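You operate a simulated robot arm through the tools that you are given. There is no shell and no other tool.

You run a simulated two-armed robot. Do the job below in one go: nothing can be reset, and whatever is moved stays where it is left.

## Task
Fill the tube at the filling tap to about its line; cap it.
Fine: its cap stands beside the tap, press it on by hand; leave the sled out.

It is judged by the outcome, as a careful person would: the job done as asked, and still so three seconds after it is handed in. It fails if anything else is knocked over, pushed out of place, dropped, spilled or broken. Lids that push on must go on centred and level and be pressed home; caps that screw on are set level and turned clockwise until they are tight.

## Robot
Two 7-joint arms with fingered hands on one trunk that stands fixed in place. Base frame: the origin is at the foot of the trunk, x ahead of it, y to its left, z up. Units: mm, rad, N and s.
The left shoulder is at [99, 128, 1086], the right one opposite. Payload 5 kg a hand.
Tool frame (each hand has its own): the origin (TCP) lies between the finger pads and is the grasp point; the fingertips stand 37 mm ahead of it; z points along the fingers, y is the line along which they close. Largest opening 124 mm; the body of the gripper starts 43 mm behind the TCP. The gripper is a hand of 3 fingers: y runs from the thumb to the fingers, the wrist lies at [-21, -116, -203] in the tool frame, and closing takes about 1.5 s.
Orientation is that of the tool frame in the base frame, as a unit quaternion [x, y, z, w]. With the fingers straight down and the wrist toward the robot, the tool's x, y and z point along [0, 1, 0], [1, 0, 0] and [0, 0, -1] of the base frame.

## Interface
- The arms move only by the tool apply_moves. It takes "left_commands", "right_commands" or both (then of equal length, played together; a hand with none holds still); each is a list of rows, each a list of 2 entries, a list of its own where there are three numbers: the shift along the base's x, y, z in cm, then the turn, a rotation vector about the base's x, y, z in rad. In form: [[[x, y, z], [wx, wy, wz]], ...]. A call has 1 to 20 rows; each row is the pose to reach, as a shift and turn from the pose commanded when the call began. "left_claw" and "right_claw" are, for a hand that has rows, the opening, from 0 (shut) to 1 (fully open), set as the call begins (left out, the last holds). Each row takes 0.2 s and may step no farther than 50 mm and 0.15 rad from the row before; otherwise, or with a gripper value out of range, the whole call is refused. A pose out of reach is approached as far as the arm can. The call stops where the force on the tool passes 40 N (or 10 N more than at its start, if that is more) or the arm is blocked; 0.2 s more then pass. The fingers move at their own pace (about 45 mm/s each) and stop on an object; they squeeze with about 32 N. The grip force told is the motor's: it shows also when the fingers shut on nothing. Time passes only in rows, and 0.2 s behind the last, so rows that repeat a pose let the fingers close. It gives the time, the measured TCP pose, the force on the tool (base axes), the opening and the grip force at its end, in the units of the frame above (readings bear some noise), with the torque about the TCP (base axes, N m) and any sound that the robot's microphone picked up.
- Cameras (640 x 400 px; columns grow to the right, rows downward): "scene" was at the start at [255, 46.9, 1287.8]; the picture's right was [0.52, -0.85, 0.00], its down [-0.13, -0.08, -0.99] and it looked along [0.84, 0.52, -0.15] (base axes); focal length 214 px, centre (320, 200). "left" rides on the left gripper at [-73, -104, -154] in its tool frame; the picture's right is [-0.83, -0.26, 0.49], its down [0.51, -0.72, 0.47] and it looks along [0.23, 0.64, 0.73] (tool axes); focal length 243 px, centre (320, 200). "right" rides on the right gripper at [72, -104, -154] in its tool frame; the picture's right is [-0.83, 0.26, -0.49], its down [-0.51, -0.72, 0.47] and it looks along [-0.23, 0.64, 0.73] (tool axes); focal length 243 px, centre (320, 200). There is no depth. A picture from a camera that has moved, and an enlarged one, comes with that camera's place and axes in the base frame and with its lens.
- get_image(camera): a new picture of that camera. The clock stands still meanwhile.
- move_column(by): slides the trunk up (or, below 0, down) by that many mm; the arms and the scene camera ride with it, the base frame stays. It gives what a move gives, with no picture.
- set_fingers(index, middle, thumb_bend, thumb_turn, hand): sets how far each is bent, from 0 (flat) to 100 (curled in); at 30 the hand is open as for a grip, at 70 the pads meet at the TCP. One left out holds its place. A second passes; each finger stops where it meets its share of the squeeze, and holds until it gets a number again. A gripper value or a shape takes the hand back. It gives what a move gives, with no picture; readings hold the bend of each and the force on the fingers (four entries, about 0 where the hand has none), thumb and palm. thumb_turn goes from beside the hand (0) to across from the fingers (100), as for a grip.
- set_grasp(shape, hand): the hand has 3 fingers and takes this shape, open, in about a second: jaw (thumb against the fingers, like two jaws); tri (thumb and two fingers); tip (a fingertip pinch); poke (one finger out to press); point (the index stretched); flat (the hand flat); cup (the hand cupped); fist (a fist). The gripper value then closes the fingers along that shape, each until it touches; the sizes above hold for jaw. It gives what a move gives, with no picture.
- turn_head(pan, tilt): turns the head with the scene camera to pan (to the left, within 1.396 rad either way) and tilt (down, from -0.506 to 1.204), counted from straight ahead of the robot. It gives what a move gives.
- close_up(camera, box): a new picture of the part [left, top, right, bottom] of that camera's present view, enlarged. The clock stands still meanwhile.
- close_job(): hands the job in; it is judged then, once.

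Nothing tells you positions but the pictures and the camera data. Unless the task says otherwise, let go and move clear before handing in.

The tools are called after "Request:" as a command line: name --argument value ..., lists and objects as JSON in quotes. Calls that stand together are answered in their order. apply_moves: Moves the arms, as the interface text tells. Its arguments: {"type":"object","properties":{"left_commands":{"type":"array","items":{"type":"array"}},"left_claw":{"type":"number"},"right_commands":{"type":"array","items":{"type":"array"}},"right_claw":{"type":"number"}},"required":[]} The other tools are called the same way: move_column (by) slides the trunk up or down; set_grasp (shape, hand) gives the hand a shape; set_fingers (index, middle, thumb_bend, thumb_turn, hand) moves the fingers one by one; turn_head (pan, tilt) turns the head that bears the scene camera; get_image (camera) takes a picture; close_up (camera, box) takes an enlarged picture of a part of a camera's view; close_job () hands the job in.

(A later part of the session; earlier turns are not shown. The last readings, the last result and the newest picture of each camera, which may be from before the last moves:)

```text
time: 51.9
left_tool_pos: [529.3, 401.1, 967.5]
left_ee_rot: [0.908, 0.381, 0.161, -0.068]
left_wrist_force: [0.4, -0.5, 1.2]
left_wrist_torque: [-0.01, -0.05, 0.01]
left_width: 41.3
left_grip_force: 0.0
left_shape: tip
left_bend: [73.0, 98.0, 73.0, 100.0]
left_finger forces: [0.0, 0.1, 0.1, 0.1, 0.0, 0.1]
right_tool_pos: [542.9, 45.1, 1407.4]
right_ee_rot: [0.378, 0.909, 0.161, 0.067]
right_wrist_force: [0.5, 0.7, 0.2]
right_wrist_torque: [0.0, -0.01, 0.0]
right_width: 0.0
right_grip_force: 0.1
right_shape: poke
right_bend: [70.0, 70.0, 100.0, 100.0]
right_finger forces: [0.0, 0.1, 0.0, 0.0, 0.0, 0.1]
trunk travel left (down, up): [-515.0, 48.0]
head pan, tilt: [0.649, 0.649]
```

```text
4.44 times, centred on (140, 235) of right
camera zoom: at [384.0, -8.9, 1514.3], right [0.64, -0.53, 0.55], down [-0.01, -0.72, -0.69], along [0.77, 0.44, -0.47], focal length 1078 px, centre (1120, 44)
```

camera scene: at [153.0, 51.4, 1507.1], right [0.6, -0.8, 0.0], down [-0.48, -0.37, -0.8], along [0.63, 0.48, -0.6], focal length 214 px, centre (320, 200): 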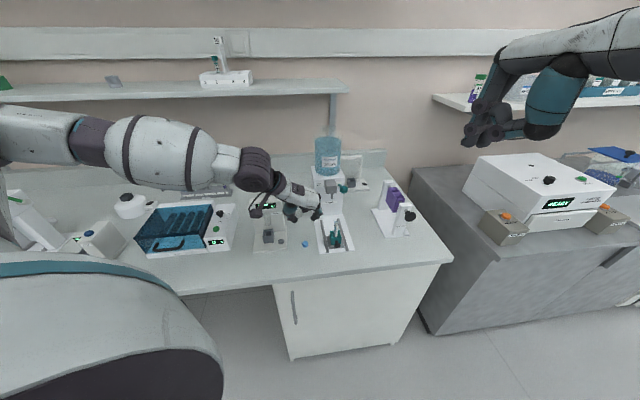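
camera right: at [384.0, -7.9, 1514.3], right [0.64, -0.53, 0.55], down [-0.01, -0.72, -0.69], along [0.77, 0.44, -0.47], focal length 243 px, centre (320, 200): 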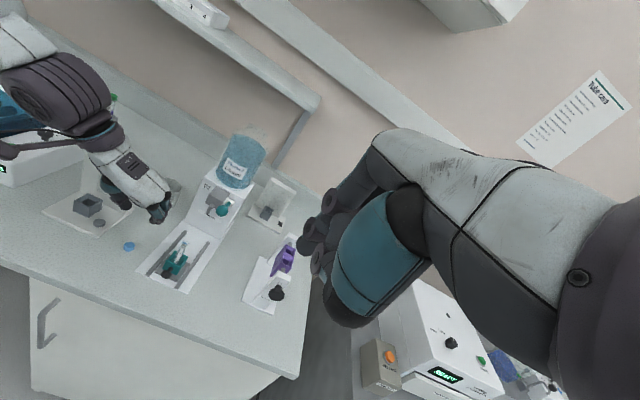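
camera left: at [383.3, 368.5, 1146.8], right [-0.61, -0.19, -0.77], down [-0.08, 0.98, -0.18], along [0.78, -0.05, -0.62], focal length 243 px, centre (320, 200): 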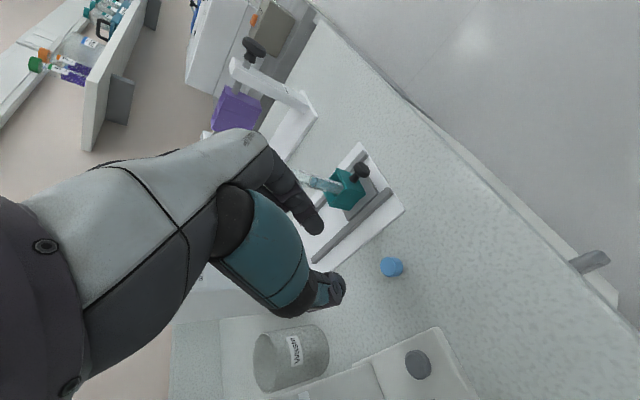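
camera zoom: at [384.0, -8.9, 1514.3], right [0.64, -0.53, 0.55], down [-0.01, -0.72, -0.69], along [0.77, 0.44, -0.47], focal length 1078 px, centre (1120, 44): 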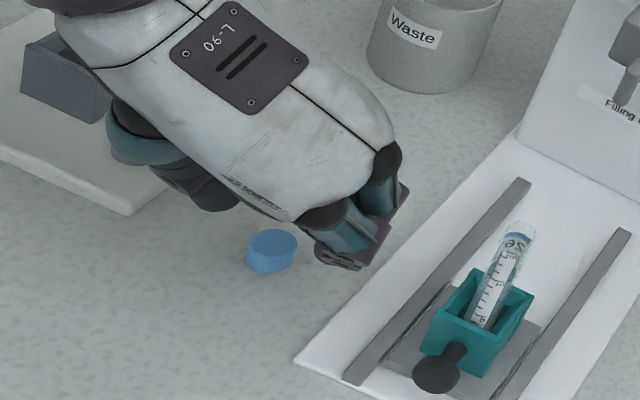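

The alignment is good. I'll narrow the opening slightly so the index stays clear of the dispenser's base plate, and then go down around the cap.

Request:
apply_moves --left_commands '[[[0, 0, 0], [0, 0, 0]], [[0, 0, 0], [0, 0, 0]], [[0, 0, -1], [0, 0, 0]], [[0, 0, -1.8], [0, 0, 0]], [[0, 0, -2.4], [0, 0, 0]]]' --left_claw 0.26

Request:
close_up --camera "scene" --box '[285, 220, 325, 260]'

Request:
close_up --camera "left" --box '[260, 180, 400, 300]'

```text
time: 53.1
left_tool_pos: [530.3, 400.1, 942.4]
left_ee_rot: [0.907, 0.383, 0.161, -0.068]
left_wrist_force: [-0.5, -0.4, 0.3]
left_wrist_torque: [-0.01, -0.01, -0.02]
left_width: 32.9
left_grip_force: 0.1
left_shape: tip
left_bend: [73.0, 98.0, 74.0, 100.0]
left_finger forces: [0.0, 0.0, 0.0, 0.0, 0.1, 0.0]
right_tool_pos: [541.9, 44.6, 1406.5]
right_ee_rot: [0.377, 0.91, 0.161, 0.067]
right_wrist_force: [0.0, 0.3, 0.0]
right_wrist_torque: [0.01, 0.01, 0.01]
right_width: 0.3
right_grip_force: 0.1
right_shape: poke
right_bend: [70.0, 70.0, 100.0, 100.0]
right_finger forces: [0.0, 0.0, 0.0, 0.0, 0.0, 0.1]
trunk travel left (down, up): [-515.0, 48.0]
head pan, tilt: [0.649, 0.649]
```

```text
10.00 times, centred on (305, 240) of scene
camera zoom: at [153.1, 50.5, 1507.1], right [0.6, -0.8, 0.0], down [-0.48, -0.37, -0.8], along [0.63, 0.48, -0.6], focal length 2145 px, centre (470, -200)
```

zoom: 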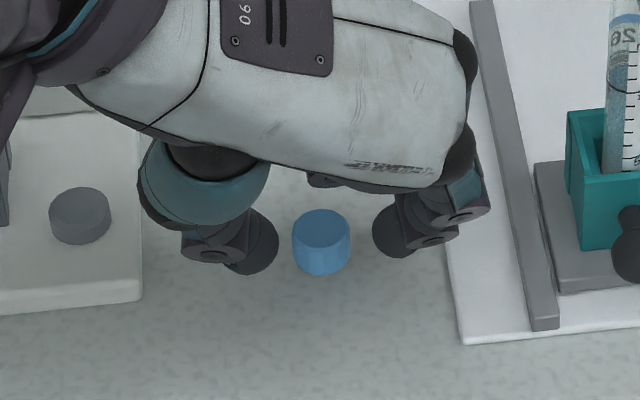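

```text
3.33 times, centred on (330, 240) of left
camera zoom: at [370.8, 388.4, 1062.4], right [-0.61, -0.25, -0.75], down [-0.07, 0.96, -0.27], along [0.79, -0.11, -0.61], focal length 809 px, centre (287, 67)
```

zoom: 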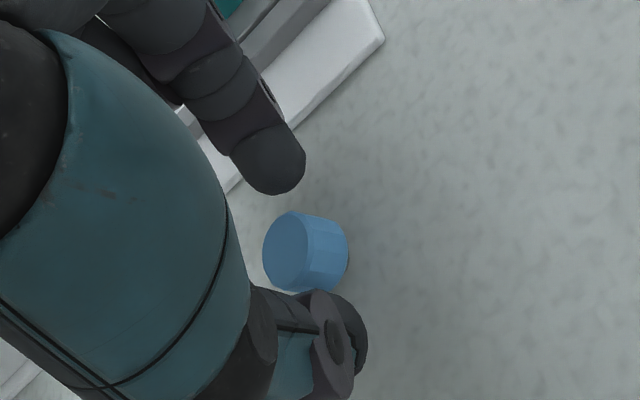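

I'll nudge about 2 mm to centre on the cap and close.

Request:
apply_moves --left_commands '[[[-0.2, 0.06, 0], [0, 0, 0]], [[-0.2, 0.06, 0], [0, 0, 0]]]'

Request:
apply_moves --left_commands '[[[0, 0, 0], [0, 0, 0]], [[0, 0, 0], [0, 0, 0]], [[0, 0, 0], [0, 0, 0]], [[0, 0, 0], [0, 0, 0]], [[0, 0, 0], [0, 0, 0]]]' --left_claw 0.0

Request:
close_up --camera "scene" --box '[285, 220, 325, 260]'

Request:
close_up --camera "left" --box '[260, 180, 400, 300]'

```text
time: 53.7
left_tool_pos: [528.2, 402.1, 942.3]
left_ee_rot: [0.908, 0.382, 0.161, -0.068]
left_wrist_force: [0.4, 0.1, -0.2]
left_wrist_torque: [-0.02, -0.01, -0.02]
left_width: 32.7
left_grip_force: 0.0
left_shape: tip
left_bend: [73.0, 98.0, 74.0, 100.0]
left_finger forces: [0.0, 0.1, 0.0, 0.1, 0.0, 0.0]
right_tool_pos: [542.5, 45.6, 1407.3]
right_ee_rot: [0.377, 0.91, 0.161, 0.067]
right_wrist_force: [-0.1, 0.1, 0.5]
right_wrist_torque: [0.01, -0.01, -0.02]
right_width: 0.2
right_grip_force: 0.0
right_shape: poke
right_bend: [70.0, 70.0, 100.0, 100.0]
right_finger forces: [0.1, 0.0, 0.1, 0.0, 0.0, 0.0]
trunk travel left (down, up): [-515.0, 48.0]
head pan, tilt: [0.649, 0.649]
```

```text
time: 54.9
left_tool_pos: [528.9, 402.0, 942.8]
left_ee_rot: [0.908, 0.381, 0.161, -0.068]
left_wrist_force: [-0.2, -0.1, 0.0]
left_wrist_torque: [-0.02, 0.03, 0.0]
left_width: 13.8
left_grip_force: 32.0
left_shape: tip
left_bend: [71.0, 100.0, 74.0, 100.0]
left_finger forces: [26.8, 0.0, 0.0, 0.0, 28.2, 0.0]
right_tool_pos: [542.9, 46.4, 1407.4]
right_ee_rot: [0.377, 0.91, 0.161, 0.067]
right_wrist_force: [0.3, 0.3, 0.0]
right_wrist_torque: [-0.02, -0.01, -0.01]
right_width: 0.1
right_grip_force: 0.0
right_shape: poke
right_bend: [70.0, 70.0, 100.0, 100.0]
right_finger forces: [0.0, 0.0, 0.0, 0.0, 0.0, 0.0]
trunk travel left (down, up): [-515.0, 48.0]
head pan, tilt: [0.649, 0.649]
```

```text
10.00 times, centred on (305, 240) of scene
camera zoom: at [153.3, 50.7, 1507.1], right [0.6, -0.8, 0.0], down [-0.48, -0.37, -0.8], along [0.63, 0.48, -0.6], focal length 2145 px, centre (470, -200)
```

zoom: 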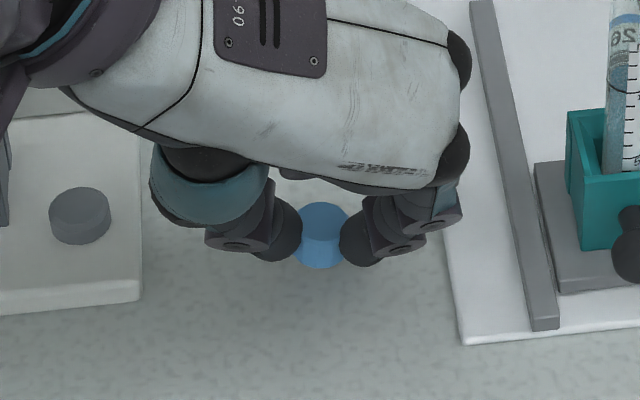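

```text
3.33 times, centred on (330, 240) of left
camera zoom: at [369.2, 389.6, 1062.4], right [-0.61, -0.25, -0.75], down [-0.07, 0.96, -0.27], along [0.79, -0.11, -0.61], focal length 809 px, centre (287, 67)
```

zoom: 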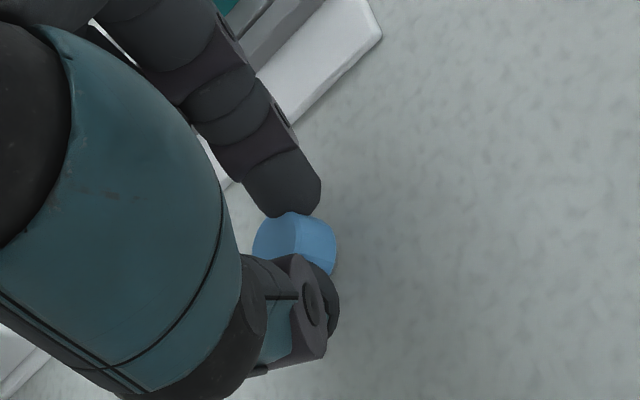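

The cap is held. I'll lift it a little and check that it stays level.

Request:
apply_moves --left_commands '[[[0, 0, 0.5], [0, 0, 0]], [[0, 0, 1.5], [0, 0, 0]], [[0, 0, 3], [0, 0, 0]], [[0, 0, 5], [0, 0, 0]], [[0, 0, 5], [0, 0, 0]]]'

Request:
close_up --camera "scene" --box '[285, 205, 325, 245]'

Request:
close_up --camera "left" --box '[280, 200, 380, 280]'

Request:
close_up --camera "right" --box '[90, 190, 170, 250]'

```text
time: 56.1
left_tool_pos: [528.6, 401.8, 991.7]
left_ee_rot: [0.908, 0.382, 0.161, -0.068]
left_wrist_force: [-0.7, -0.1, -0.9]
left_wrist_torque: [0.0, 0.05, -0.02]
left_width: 14.0
left_grip_force: 31.6
left_shape: tip
left_bend: [71.0, 100.0, 74.0, 100.0]
left_finger forces: [26.9, 0.0, 0.0, 0.1, 28.2, 0.1]
right_tool_pos: [542.3, 45.0, 1407.0]
right_ee_rot: [0.377, 0.909, 0.161, 0.067]
right_wrist_force: [-1.0, -0.5, 0.4]
right_wrist_torque: [-0.03, 0.02, -0.01]
right_width: 0.1
right_grip_force: 0.0
right_shape: poke
right_bend: [70.0, 70.0, 100.0, 100.0]
right_finger forces: [0.1, 0.0, 0.0, 0.0, 0.0, 0.0]
trunk travel left (down, up): [-515.0, 48.0]
head pan, tilt: [0.649, 0.649]
```

```text
10.00 times, centred on (305, 225) of scene
camera zoom: at [153.4, 51.0, 1507.0], right [0.6, -0.8, 0.0], down [-0.48, -0.37, -0.8], along [0.63, 0.48, -0.6], focal length 2145 px, centre (470, -50)
```

zoom: 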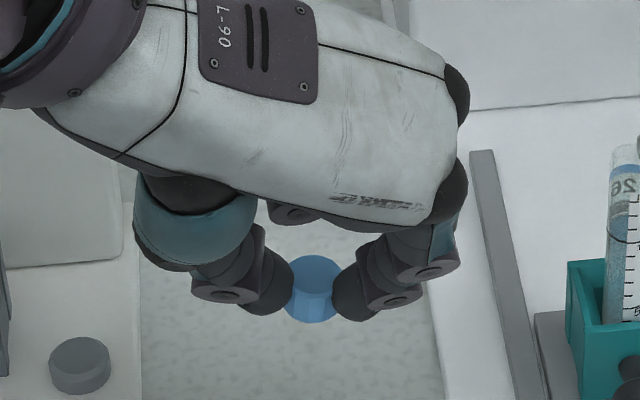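

```text
5.00 times, centred on (330, 240) of left
camera zoom: at [368.6, 390.1, 1112.3], right [-0.61, -0.25, -0.75], down [-0.07, 0.96, -0.27], along [0.79, -0.11, -0.61], focal length 1213 px, centre (270, 0)
```

zoom: 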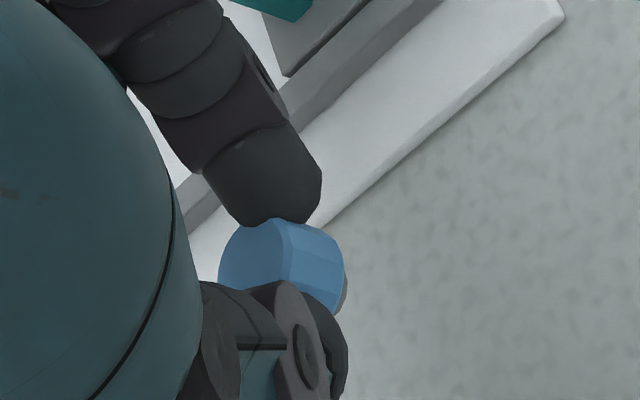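

```text
6.67 times, centred on (130, 220) of right
camera zoom: at [384.4, -8.3, 1514.1], right [0.64, -0.53, 0.55], down [-0.01, -0.72, -0.69], along [0.77, 0.44, -0.47], focal length 1618 px, centre (1587, 67)
```

zoom: 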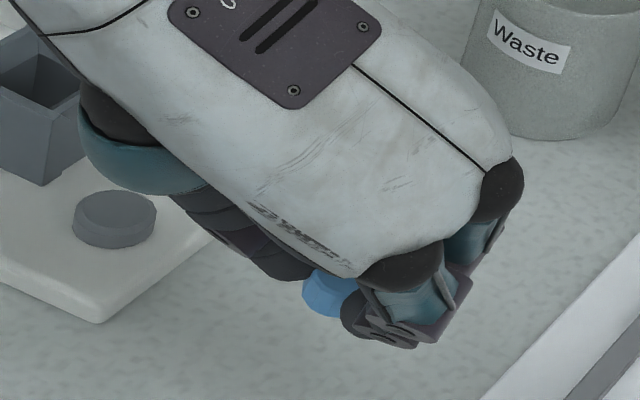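

The cap hangs level in the pinch, its centre about (9, 9, −30) from the grasp point. I'll re-measure the tube mouth now that the sled is back out.

Request:
close_up --camera "scene" --box '[315, 205, 355, 255]'

Request:
close_up --camera "right" --box '[150, 220, 210, 300]'

Request:
get_image --camera "left"

```text
8.00 times, centred on (335, 230) of scene
camera zoom: at [153.4, 51.0, 1507.0], right [0.6, -0.8, 0.0], down [-0.48, -0.37, -0.8], along [0.63, 0.48, -0.6], focal length 1716 px, centre (200, -40)
```

zoom: 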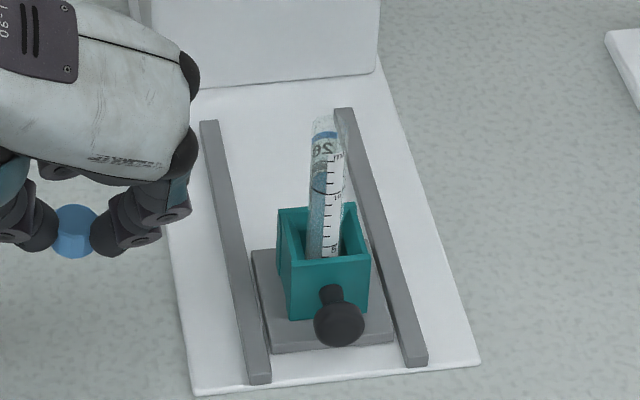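

```text
5.00 times, centred on (180, 260) of right
camera zoom: at [384.4, -8.3, 1514.1], right [0.64, -0.53, 0.55], down [-0.01, -0.72, -0.69], along [0.77, 0.44, -0.47], focal length 1213 px, centre (1020, -100)
```

zoom: 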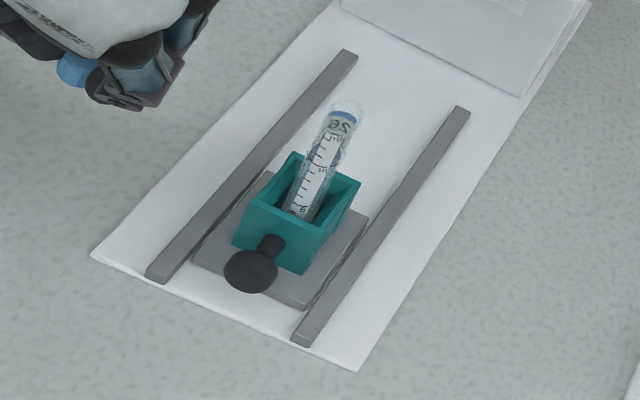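

```text
taken
camera left: at [368.6, 390.1, 1112.3], right [-0.61, -0.25, -0.75], down [-0.07, 0.96, -0.27], along [0.79, -0.11, -0.61], focal length 243 px, centre (320, 200)
```

left: 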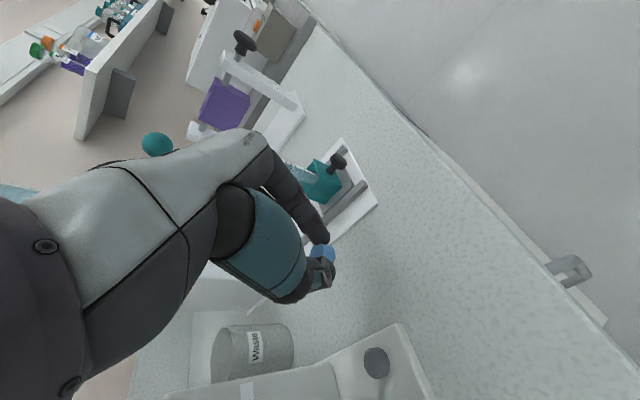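

The tube mouth is near (614, 333, 1014). I'll raise the cap and carry it over the tube, hovering about 20 mm above.

Request:
apply_moves --left_commands '[[[0, 0, 3], [0, 0, 0]], [[0, 0, 6], [0, 0, 0]], [[0, 0, 8.5], [0, 0, 0]], [[2, -2, 8.5], [0, 0, 0]], [[4, -4, 8.5], [0, 0, 0]], [[6, -6, 8.5], [0, 0, 0]], [[7.6, -7.7, 8.5], [0, 0, 0]], [[7.6, -7.7, 8.5], [0, 0, 0]]]'

Request:
close_up --camera "scene" --box '[310, 190, 360, 245]'

Request:
close_up --camera "right" --box '[140, 190, 220, 280]'

Request:
close_up --camera "left" --box '[270, 190, 390, 290]'

```text
time: 57.9
left_tool_pos: [602.3, 327.9, 1078.1]
left_ee_rot: [0.907, 0.381, 0.163, -0.068]
left_wrist_force: [-0.2, 0.3, -0.5]
left_wrist_torque: [-0.02, -0.02, 0.0]
left_width: 13.5
left_grip_force: 31.7
left_shape: tip
left_bend: [71.0, 100.0, 74.0, 100.0]
left_finger forces: [26.8, 0.0, 0.0, 0.0, 28.1, 0.0]
right_tool_pos: [541.5, 46.7, 1407.2]
right_ee_rot: [0.376, 0.91, 0.161, 0.067]
right_wrist_force: [0.7, 1.0, -0.1]
right_wrist_torque: [-0.04, -0.02, -0.03]
right_width: 0.0
right_grip_force: 0.0
right_shape: poke
right_bend: [70.0, 70.0, 100.0, 100.0]
right_finger forces: [0.1, 0.0, 0.0, 0.0, 0.0, 0.0]
trunk travel left (down, up): [-515.0, 48.0]
head pan, tilt: [0.649, 0.649]
```

```text
7.27 times, centred on (335, 218) of scene
camera zoom: at [151.4, 51.7, 1507.4], right [0.6, -0.8, 0.0], down [-0.48, -0.37, -0.8], along [0.64, 0.48, -0.6], focal length 1560 px, centre (211, 73)
```

zoom: 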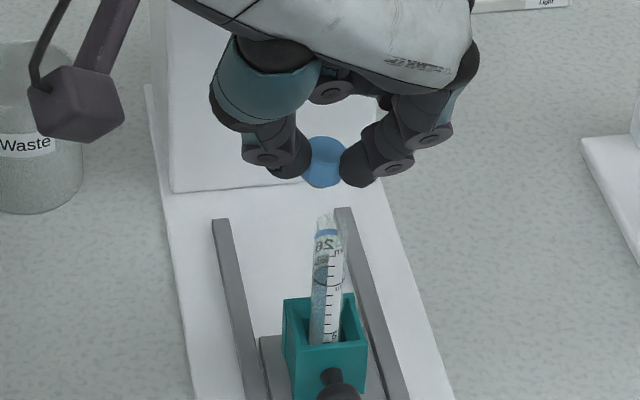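

```text
4.44 times, centred on (180, 235) of right
camera zoom: at [382.2, -7.6, 1514.9], right [0.64, -0.53, 0.55], down [0.0, -0.72, -0.69], along [0.77, 0.44, -0.47], focal length 1078 px, centre (942, 44)
```

zoom: 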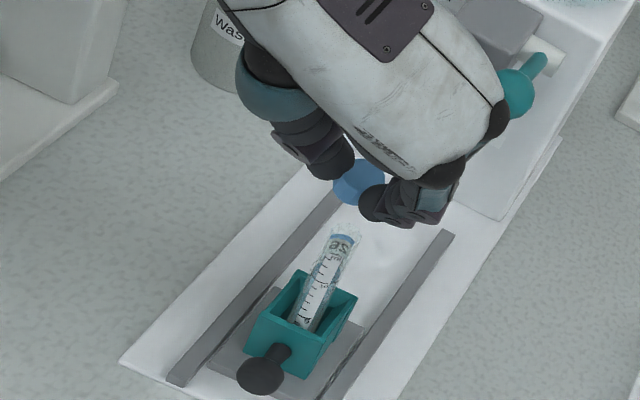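

```text
4.00 times, centred on (330, 240) of left
camera zoom: at [442.1, 314.9, 1198.3], right [-0.61, -0.25, -0.75], down [-0.07, 0.96, -0.27], along [0.79, -0.11, -0.61], focal length 970 px, centre (280, 40)
```

zoom: 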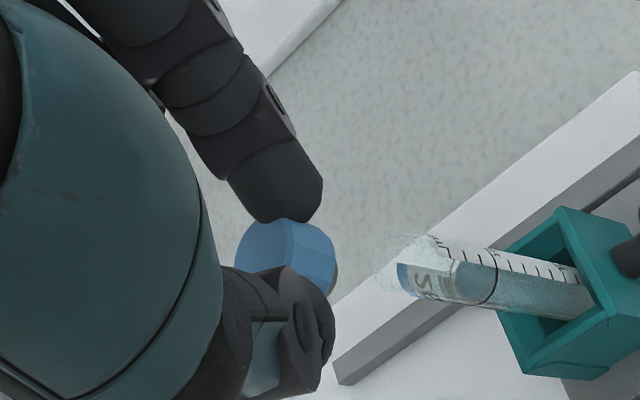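

The cap seems about 4 mm too far toward +y, though the body may still be settling. I'll wait a moment and look again.

Request:
apply_moves --left_commands '[[[0, -0.2, -0.5], [0, 0, 0]], [[0, -0.2, -1], [0, 0, 0]], [[0, -0.2, -1], [0, 0, 0]], [[0, -0.2, -1], [0, 0, 0]], [[0, -0.2, -1], [0, 0, 0]]]'

Request:
close_up --camera "scene" --box '[320, 200, 345, 230]'

Request:
close_up --camera "right" --box '[160, 215, 200, 260]'

Request:
close_up --camera "left" --box '[300, 220, 370, 280]'

```text
time: 59.1
left_tool_pos: [602.9, 324.2, 1066.7]
left_ee_rot: [0.908, 0.381, 0.161, -0.068]
left_wrist_force: [-0.1, 0.3, -0.5]
left_wrist_torque: [-0.01, 0.03, -0.03]
left_width: 13.7
left_grip_force: 31.6
left_shape: tip
left_bend: [71.0, 100.0, 74.0, 100.0]
left_finger forces: [26.7, 0.1, 0.1, 0.0, 28.1, 0.1]
right_tool_pos: [541.9, 45.8, 1405.8]
right_ee_rot: [0.377, 0.91, 0.16, 0.066]
right_wrist_force: [0.2, 0.3, 0.0]
right_wrist_torque: [-0.01, 0.05, 0.0]
right_width: 0.0
right_grip_force: 0.0
right_shape: poke
right_bend: [70.0, 70.0, 100.0, 100.0]
right_finger forces: [0.0, 0.1, 0.1, 0.0, 0.0, 0.0]
trunk travel left (down, up): [-515.0, 48.0]
head pan, tilt: [0.649, 0.649]
```

```text
13.33 times, centred on (332, 215) of scene
camera zoom: at [153.0, 50.8, 1507.1], right [0.6, -0.8, 0.0], down [-0.48, -0.37, -0.8], along [0.63, 0.48, -0.6], focal length 2860 px, centre (153, 0)
```

zoom: 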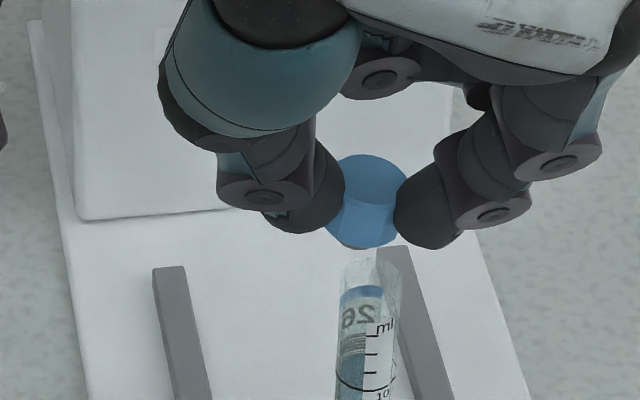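

```text
8.89 times, centred on (180, 238) of right
camera zoom: at [384.0, -8.5, 1514.3], right [0.64, -0.53, 0.55], down [-0.01, -0.72, -0.69], along [0.77, 0.44, -0.47], focal length 2157 px, centre (1564, -133)
```

zoom: 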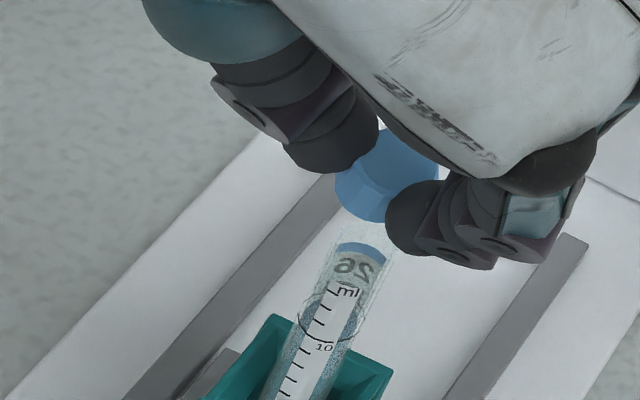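

```text
6.67 times, centred on (335, 250) of left
camera zoom: at [443.1, 312.0, 1186.9], right [-0.61, -0.25, -0.75], down [-0.07, 0.96, -0.27], along [0.79, -0.11, -0.61], focal length 1618 px, centre (220, -133)
```

zoom: 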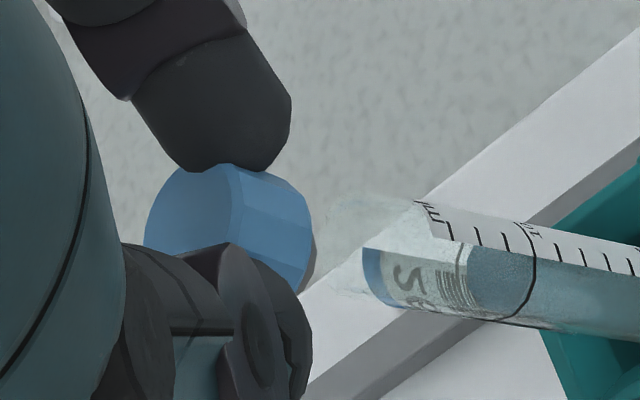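

From all three views the cap needs to move about 3 mm toward −y. I'll correct that and check again.

Request:
apply_moves --left_commands '[[[-0.03, -0.28, 0], [0, 0, 0]], [[-0.03, -0.28, -0.4], [0, 0, 0]], [[-0.03, -0.28, -0.4], [0, 0, 0]], [[-0.03, -0.28, -0.4], [0, 0, 0]]]'

Request:
close_up --camera "scene" --box '[320, 200, 345, 230]'

Request:
close_up --camera "right" --box '[160, 215, 200, 260]'

Request:
close_up --camera "left" --box '[300, 220, 370, 280]'

```text
time: 60.1
left_tool_pos: [604.5, 321.3, 1063.5]
left_ee_rot: [0.908, 0.381, 0.161, -0.067]
left_wrist_force: [-0.2, 0.4, 0.8]
left_wrist_torque: [0.02, -0.01, 0.0]
left_width: 13.7
left_grip_force: 31.3
left_shape: tip
left_bend: [71.0, 100.0, 74.0, 100.0]
left_finger forces: [26.9, 0.1, 0.0, 0.0, 28.1, 0.0]
right_tool_pos: [543.0, 46.1, 1407.0]
right_ee_rot: [0.377, 0.91, 0.162, 0.066]
right_wrist_force: [0.1, -0.4, 0.0]
right_wrist_torque: [0.01, 0.01, 0.01]
right_width: 0.1
right_grip_force: 0.1
right_shape: poke
right_bend: [70.0, 70.0, 100.0, 100.0]
right_finger forces: [0.0, 0.1, 0.0, 0.1, 0.0, 0.0]
trunk travel left (down, up): [-515.0, 48.0]
head pan, tilt: [0.649, 0.649]
```

```text
13.33 times, centred on (332, 215) of scene
camera zoom: at [153.2, 50.7, 1507.1], right [0.6, -0.8, 0.0], down [-0.48, -0.37, -0.8], along [0.63, 0.48, -0.6], focal length 2860 px, centre (153, 0)
```

zoom: 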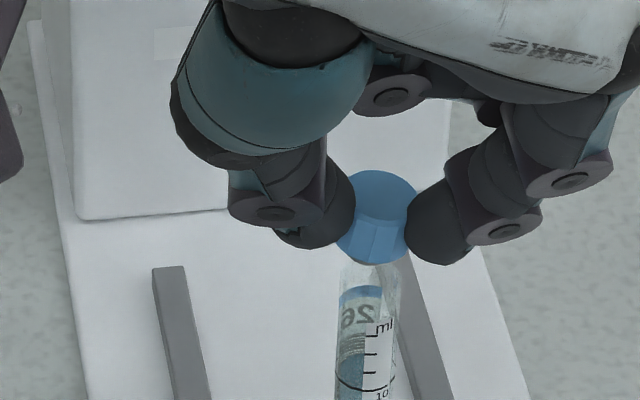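

```text
8.89 times, centred on (180, 238) of right
camera zoom: at [384.3, -8.6, 1514.2], right [0.64, -0.53, 0.55], down [-0.01, -0.72, -0.69], along [0.77, 0.44, -0.47], focal length 2157 px, centre (1564, -133)
```

zoom: 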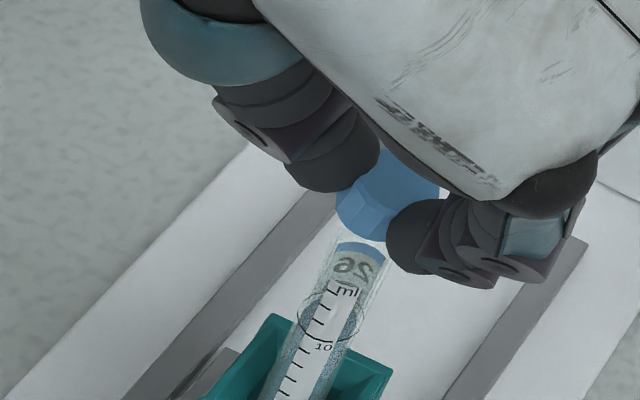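

```text
6.67 times, centred on (335, 250) of left
camera zoom: at [443.8, 308.7, 1183.0], right [-0.61, -0.25, -0.75], down [-0.07, 0.96, -0.27], along [0.79, -0.11, -0.61], focal length 1618 px, centre (220, -133)
```

zoom: 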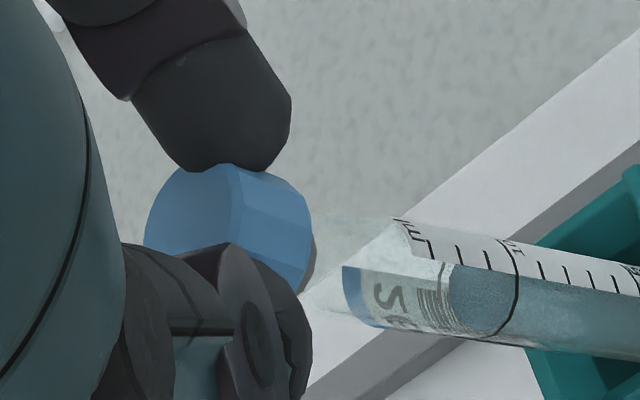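

The cap is now in line with the tube axis in all three views. I'll lower it gently and watch the force.

Request:
apply_moves --left_commands '[[[0, 0, -0.3], [0, 0, 0]], [[0, 0, -0.6], [0, 0, 0]], [[0, 0, -0.8], [0, 0, 0]]]'

Request:
close_up --camera "scene" --box '[320, 200, 345, 230]'

Request:
close_up --camera "left" --box '[300, 220, 370, 280]'

```text
time: 60.9
left_tool_pos: [603.9, 322.2, 1055.3]
left_ee_rot: [0.908, 0.382, 0.16, -0.067]
left_wrist_force: [-0.5, -0.2, 0.2]
left_wrist_torque: [0.0, 0.02, 0.01]
left_width: 14.0
left_grip_force: 32.0
left_shape: tip
left_bend: [71.0, 100.0, 74.0, 100.0]
left_finger forces: [26.8, 0.0, 0.1, 0.0, 28.1, 0.1]
right_tool_pos: [542.0, 45.2, 1408.3]
right_ee_rot: [0.378, 0.909, 0.161, 0.067]
right_wrist_force: [-1.0, 0.3, 0.1]
right_wrist_torque: [-0.04, 0.03, -0.04]
right_width: 0.1
right_grip_force: 0.1
right_shape: poke
right_bend: [70.0, 70.0, 100.0, 100.0]
right_finger forces: [0.0, 0.0, 0.0, 0.1, 0.0, 0.1]
trunk travel left (down, up): [-515.0, 48.0]
head pan, tilt: [0.649, 0.649]
```

```text
13.33 times, centred on (332, 215) of scene
camera zoom: at [153.3, 50.7, 1507.1], right [0.6, -0.8, 0.0], down [-0.48, -0.37, -0.8], along [0.63, 0.48, -0.6], focal length 2860 px, centre (153, 0)
```

zoom: 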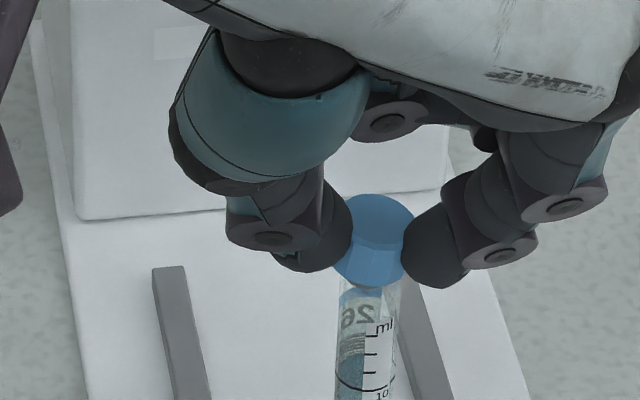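

```text
6.67 times, centred on (335, 250) of left
camera zoom: at [444.0, 309.4, 1174.7], right [-0.61, -0.25, -0.75], down [-0.07, 0.96, -0.27], along [0.79, -0.11, -0.61], focal length 1618 px, centre (220, -133)
```

zoom: 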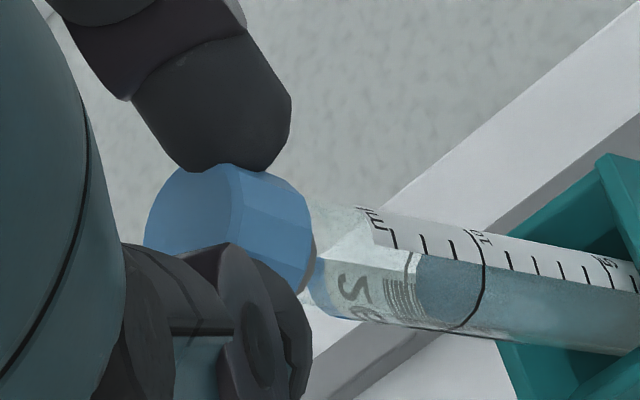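

Request:
apply_moves --left_commands '[[[0, -0.05, -0.2], [0, 0, 0]], [[0, -0.05, -0.4], [0, 0, 0]]]'

Request:
close_up --camera "scene" --box '[320, 200, 345, 230]'

Request:
close_up --camera "left" --box '[300, 220, 370, 280]'

```text
time: 61.5
left_tool_pos: [603.4, 320.7, 1051.2]
left_ee_rot: [0.908, 0.381, 0.161, -0.067]
left_wrist_force: [-0.5, 0.1, -0.4]
left_wrist_torque: [0.0, 0.0, 0.02]
left_width: 13.5
left_grip_force: 31.9
left_shape: tip
left_bend: [71.0, 100.0, 74.0, 100.0]
left_finger forces: [26.7, 0.0, 0.0, 0.0, 28.4, 0.0]
right_tool_pos: [542.4, 45.7, 1407.7]
right_ee_rot: [0.377, 0.91, 0.162, 0.067]
right_wrist_force: [0.7, 0.5, 0.0]
right_wrist_torque: [0.0, 0.04, -0.02]
right_width: 0.0
right_grip_force: 0.2
right_shape: poke
right_bend: [70.0, 70.0, 100.0, 100.0]
right_finger forces: [0.1, 0.0, 0.0, 0.0, 0.1, 0.0]
trunk travel left (down, up): [-515.0, 48.0]
head pan, tilt: [0.649, 0.649]
```

```text
13.33 times, centred on (332, 215) of scene
camera zoom: at [153.2, 50.7, 1507.0], right [0.6, -0.8, 0.0], down [-0.48, -0.37, -0.8], along [0.63, 0.48, -0.6], focal length 2860 px, centre (153, 0)
```

zoom: 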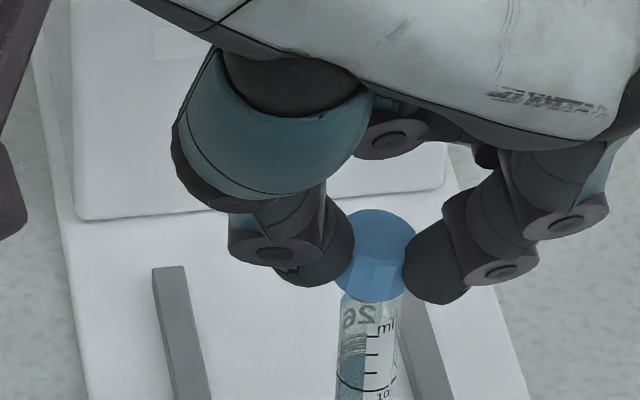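

```text
6.67 times, centred on (335, 250) of left
camera zoom: at [443.7, 308.3, 1170.4], right [-0.61, -0.25, -0.75], down [-0.07, 0.96, -0.27], along [0.79, -0.11, -0.61], focal length 1618 px, centre (220, -133)
```

zoom: 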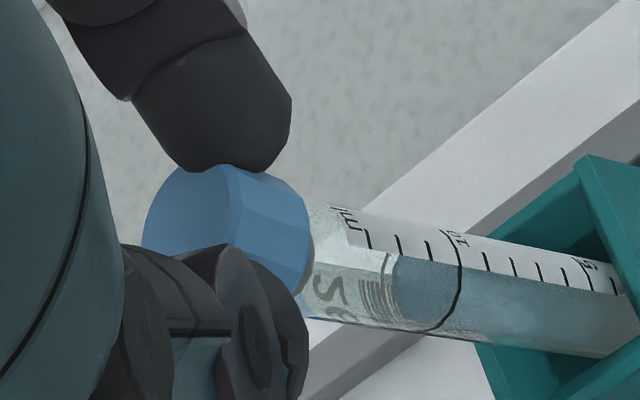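

Request:
apply_moves --left_commands '[[[0, 0, -0.2], [0, 0, 0]], [[0, 0, -0.4], [0, 0, 0]]]'

Request:
close_up --camera "scene" --box '[320, 200, 345, 230]'

Request:
close_up --camera "left" --box '[300, 220, 370, 280]'

```text
time: 62.1
left_tool_pos: [603.9, 320.7, 1048.4]
left_ee_rot: [0.907, 0.382, 0.162, -0.067]
left_wrist_force: [-0.3, 1.4, 5.8]
left_wrist_torque: [0.05, -0.08, 0.01]
left_width: 13.8
left_grip_force: 32.3
left_shape: tip
left_bend: [71.0, 100.0, 74.0, 100.0]
left_finger forces: [26.5, 0.1, 0.0, 0.0, 29.3, 0.0]
right_tool_pos: [542.1, 43.9, 1407.9]
right_ee_rot: [0.378, 0.909, 0.161, 0.068]
right_wrist_force: [0.1, -0.3, 0.7]
right_wrist_torque: [-0.01, 0.03, -0.01]
right_width: 0.3
right_grip_force: 0.1
right_shape: poke
right_bend: [70.0, 70.0, 100.0, 100.0]
right_finger forces: [0.0, 0.0, 0.1, 0.1, 0.0, 0.1]
trunk travel left (down, up): [-515.0, 48.0]
head pan, tilt: [0.649, 0.649]
```

```text
13.33 times, centred on (332, 215) of scene
camera zoom: at [152.4, 50.4, 1507.3], right [0.6, -0.8, 0.0], down [-0.48, -0.37, -0.8], along [0.63, 0.48, -0.6], focal length 2860 px, centre (153, 0)
```

zoom: 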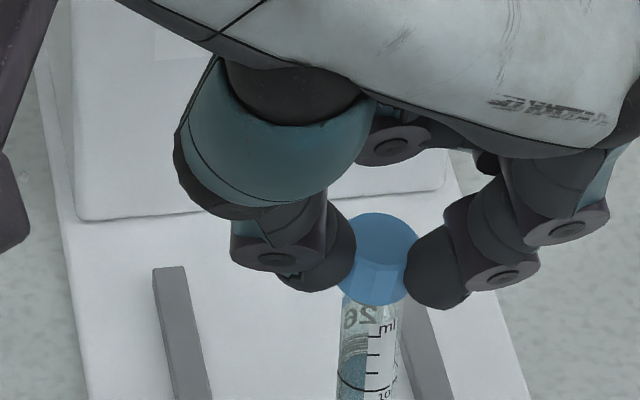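

```text
6.67 times, centred on (335, 250) of left
camera zoom: at [443.5, 308.0, 1167.9], right [-0.61, -0.25, -0.75], down [-0.07, 0.96, -0.27], along [0.79, -0.11, -0.61], focal length 1618 px, centre (220, -133)
```

zoom: 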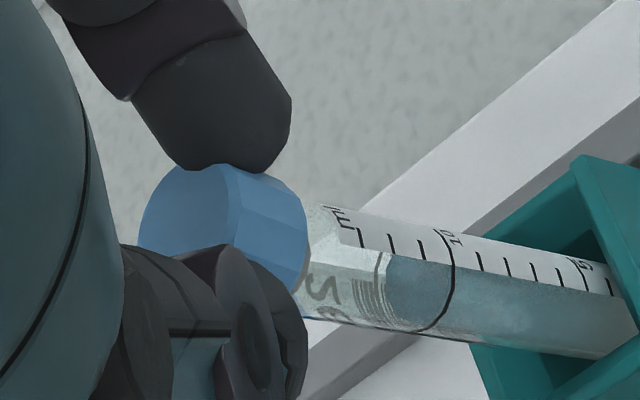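

Contact at about 6 N, and it's still aligned. I'll press on.

Request:
apply_moves --left_commands '[[[0, 0, -0.2], [0, 0, 0]], [[0, 0, -0.4], [0, 0, 0]]]'

Request:
close_up --camera "scene" --box '[320, 200, 345, 230]'

Request:
close_up --camera "left" --box '[300, 220, 370, 280]'

Request:
close_up --camera "right" --box '[160, 215, 200, 260]'

```text
time: 62.7
left_tool_pos: [603.1, 320.6, 1046.4]
left_ee_rot: [0.907, 0.382, 0.164, -0.067]
left_wrist_force: [-0.3, -0.1, 22.3]
left_wrist_torque: [0.08, -0.31, 0.03]
left_width: 14.0
left_grip_force: 32.4
left_shape: tip
left_bend: [71.0, 100.0, 73.0, 100.0]
left_finger forces: [27.4, 0.0, 0.0, 0.0, 32.9, 0.0]
right_tool_pos: [539.7, 43.6, 1407.2]
right_ee_rot: [0.376, 0.91, 0.162, 0.068]
right_wrist_force: [0.1, -0.3, 0.0]
right_wrist_torque: [0.0, -0.02, -0.03]
right_width: 0.0
right_grip_force: 0.1
right_shape: poke
right_bend: [70.0, 70.0, 100.0, 100.0]
right_finger forces: [0.1, 0.0, 0.1, 0.0, 0.0, 0.0]
trunk travel left (down, up): [-515.0, 48.0]
head pan, tilt: [0.649, 0.649]
```

```text
13.33 times, centred on (332, 215) of scene
camera zoom: at [150.6, 49.5, 1507.8], right [0.6, -0.8, 0.0], down [-0.48, -0.36, -0.8], along [0.64, 0.48, -0.6], focal length 2860 px, centre (153, 0)
```

zoom: 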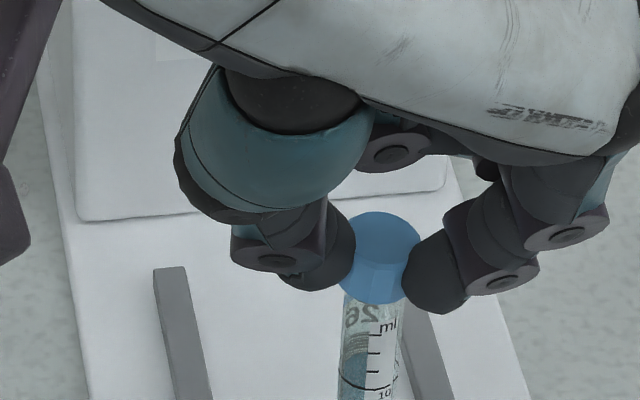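

```text
6.67 times, centred on (335, 250) of left
camera zoom: at [442.8, 307.8, 1165.4], right [-0.61, -0.25, -0.75], down [-0.07, 0.96, -0.27], along [0.79, -0.11, -0.6], focal length 1618 px, centre (220, -133)
```

zoom: 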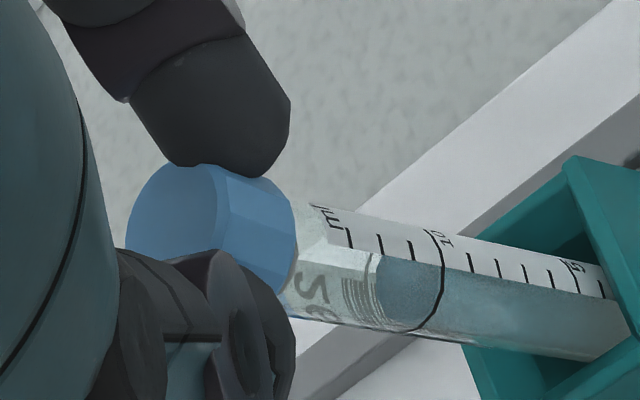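

```text
8.89 times, centred on (180, 238) of right
camera zoom: at [381.6, -9.8, 1515.5], right [0.64, -0.53, 0.55], down [0.0, -0.72, -0.69], along [0.77, 0.44, -0.46], focal length 2157 px, centre (1564, -133)
```

zoom: 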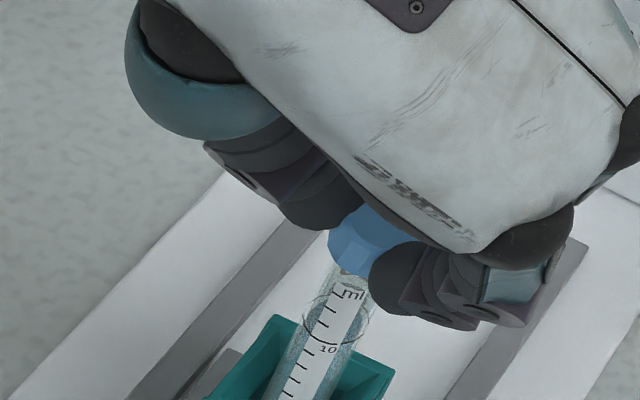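

It's at 22 N with the cap down on the rim. I'll push a little further before changing to a top press.

Request:
apply_moves --left_commands '[[[0, 0, -0.15], [0, 0, 0]], [[0, 0, -0.3], [0, 0, 0]]]'

Request:
close_up --camera "scene" --box '[320, 200, 345, 230]'

Request:
close_up --camera "left" --box '[300, 220, 370, 280]'

```text
time: 63.3
left_tool_pos: [601.7, 318.9, 1044.4]
left_ee_rot: [0.907, 0.383, 0.165, -0.067]
left_wrist_force: [1.4, -1.6, 33.5]
left_wrist_torque: [-0.03, -0.5, 0.03]
left_width: 14.7
left_grip_force: 31.9
left_shape: tip
left_bend: [72.0, 100.0, 73.0, 100.0]
left_finger forces: [32.0, 0.1, 0.0, 0.0, 34.6, 0.0]
right_tool_pos: [539.4, 43.0, 1408.3]
right_ee_rot: [0.377, 0.91, 0.162, 0.069]
right_wrist_force: [-0.3, 0.5, -0.2]
right_wrist_torque: [0.01, 0.04, -0.03]
right_width: 0.0
right_grip_force: 0.0
right_shape: poke
right_bend: [70.0, 70.0, 100.0, 100.0]
right_finger forces: [0.0, 0.0, 0.0, 0.0, 0.0, 0.0]
trunk travel left (down, up): [-515.0, 48.0]
head pan, tilt: [0.649, 0.649]
```

```text
13.33 times, centred on (332, 215) of scene
camera zoom: at [149.7, 48.6, 1507.9], right [0.6, -0.8, 0.0], down [-0.48, -0.36, -0.8], along [0.64, 0.48, -0.6], focal length 2860 px, centre (153, 0)
```

zoom: 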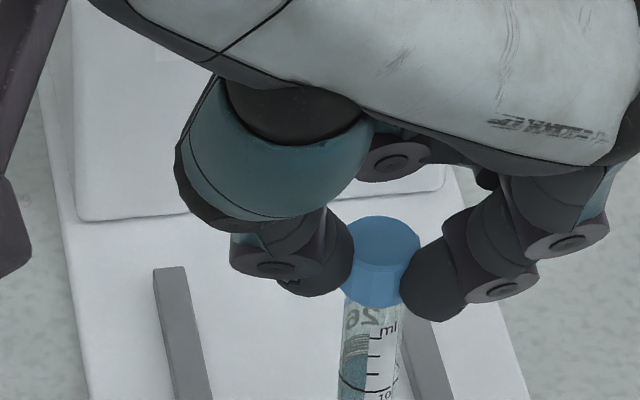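

```text
6.67 times, centred on (335, 250) of left
camera zoom: at [441.9, 306.8, 1163.3], right [-0.61, -0.25, -0.75], down [-0.07, 0.96, -0.27], along [0.79, -0.11, -0.6], focal length 1618 px, centre (220, -133)
```

zoom: 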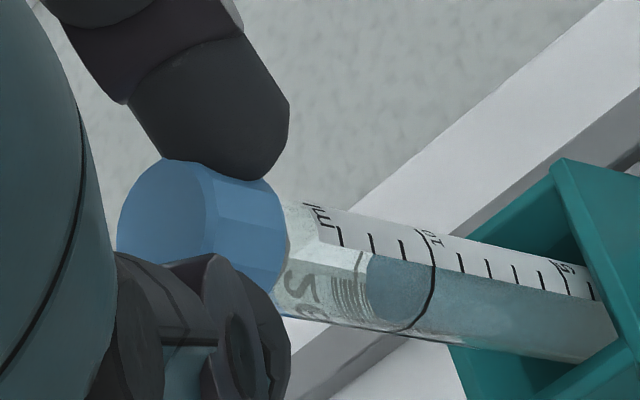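

The cap's skirt is over the rim by several mm at 33 N, but the cap is starting to slip in the pinch. I'll ease off slightly, let go and lift away to inspect.

Request:
apply_moves --left_commands '[[[0, 0, 0.2], [0, 0, 0]]]'

Request:
apply_moves --left_commands '[[[0, 0, 0], [0, 0, 0]], [[0, 0, 0.1], [0, 0, 0]], [[0, 0, 0.2], [0, 0, 0]], [[0, 0, 0.3], [0, 0, 0]]]' --left_claw 0.33

Request:
close_up --camera "scene" --box '[320, 200, 345, 230]'

Request:
close_up --camera "left" --box '[300, 220, 370, 280]'

```text
time: 63.7
left_tool_pos: [601.7, 319.9, 1044.4]
left_ee_rot: [0.908, 0.382, 0.162, -0.067]
left_wrist_force: [1.4, -1.3, 31.7]
left_wrist_torque: [-0.02, -0.46, 0.04]
left_width: 14.5
left_grip_force: 31.7
left_shape: tip
left_bend: [72.0, 100.0, 73.0, 100.0]
left_finger forces: [32.0, 0.0, 0.1, 0.0, 34.1, 0.0]
right_tool_pos: [539.8, 43.5, 1408.6]
right_ee_rot: [0.376, 0.91, 0.162, 0.068]
right_wrist_force: [-0.2, 0.1, 0.1]
right_wrist_torque: [0.04, 0.0, 0.01]
right_width: 0.0
right_grip_force: 0.1
right_shape: poke
right_bend: [70.0, 70.0, 100.0, 100.0]
right_finger forces: [0.0, 0.1, 0.0, 0.0, 0.0, 0.1]
trunk travel left (down, up): [-515.0, 48.0]
head pan, tilt: [0.649, 0.649]
```

```text
time: 64.7
left_tool_pos: [604.0, 322.1, 1044.5]
left_ee_rot: [0.908, 0.382, 0.16, -0.066]
left_wrist_force: [-0.3, 0.1, -0.2]
left_wrist_torque: [-0.03, 0.01, 0.01]
left_width: 40.8
left_grip_force: 0.0
left_shape: tip
left_bend: [73.0, 98.0, 73.0, 100.0]
left_finger forces: [0.0, 0.0, 0.0, 0.1, 0.1, 0.0]
right_tool_pos: [543.7, 45.8, 1406.1]
right_ee_rot: [0.377, 0.91, 0.161, 0.066]
right_wrist_force: [-0.3, -0.3, -0.5]
right_wrist_torque: [0.05, -0.02, -0.02]
right_width: 0.1
right_grip_force: 0.0
right_shape: poke
right_bend: [70.0, 70.0, 100.0, 100.0]
right_finger forces: [0.0, 0.0, 0.1, 0.0, 0.0, 0.0]
trunk travel left (down, up): [-515.0, 48.0]
head pan, tilt: [0.649, 0.649]
```

```text
13.33 times, centred on (332, 215) of scene
camera zoom: at [154.1, 51.2, 1506.9], right [0.6, -0.8, 0.0], down [-0.48, -0.37, -0.8], along [0.63, 0.48, -0.61], focal length 2860 px, centre (153, 0)
```

zoom: 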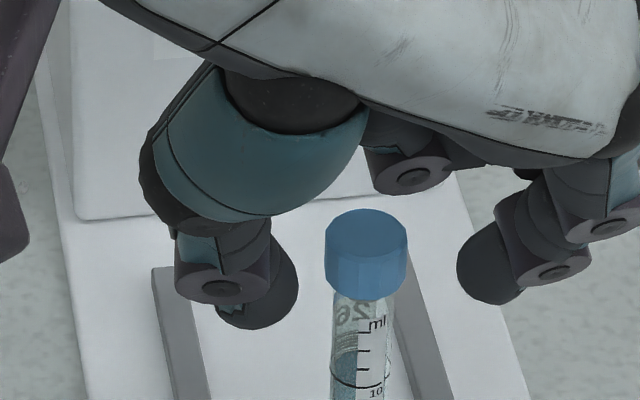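

```text
6.67 times, centred on (335, 250) of left
camera zoom: at [444.7, 308.6, 1164.7], right [-0.61, -0.25, -0.75], down [-0.07, 0.96, -0.27], along [0.79, -0.11, -0.61], focal length 1618 px, centre (220, -133)
```

zoom: 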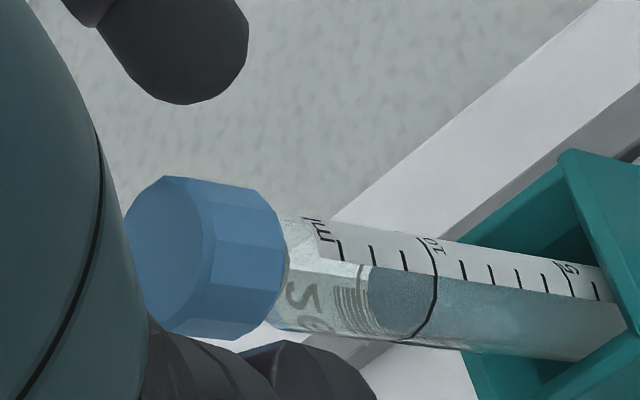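

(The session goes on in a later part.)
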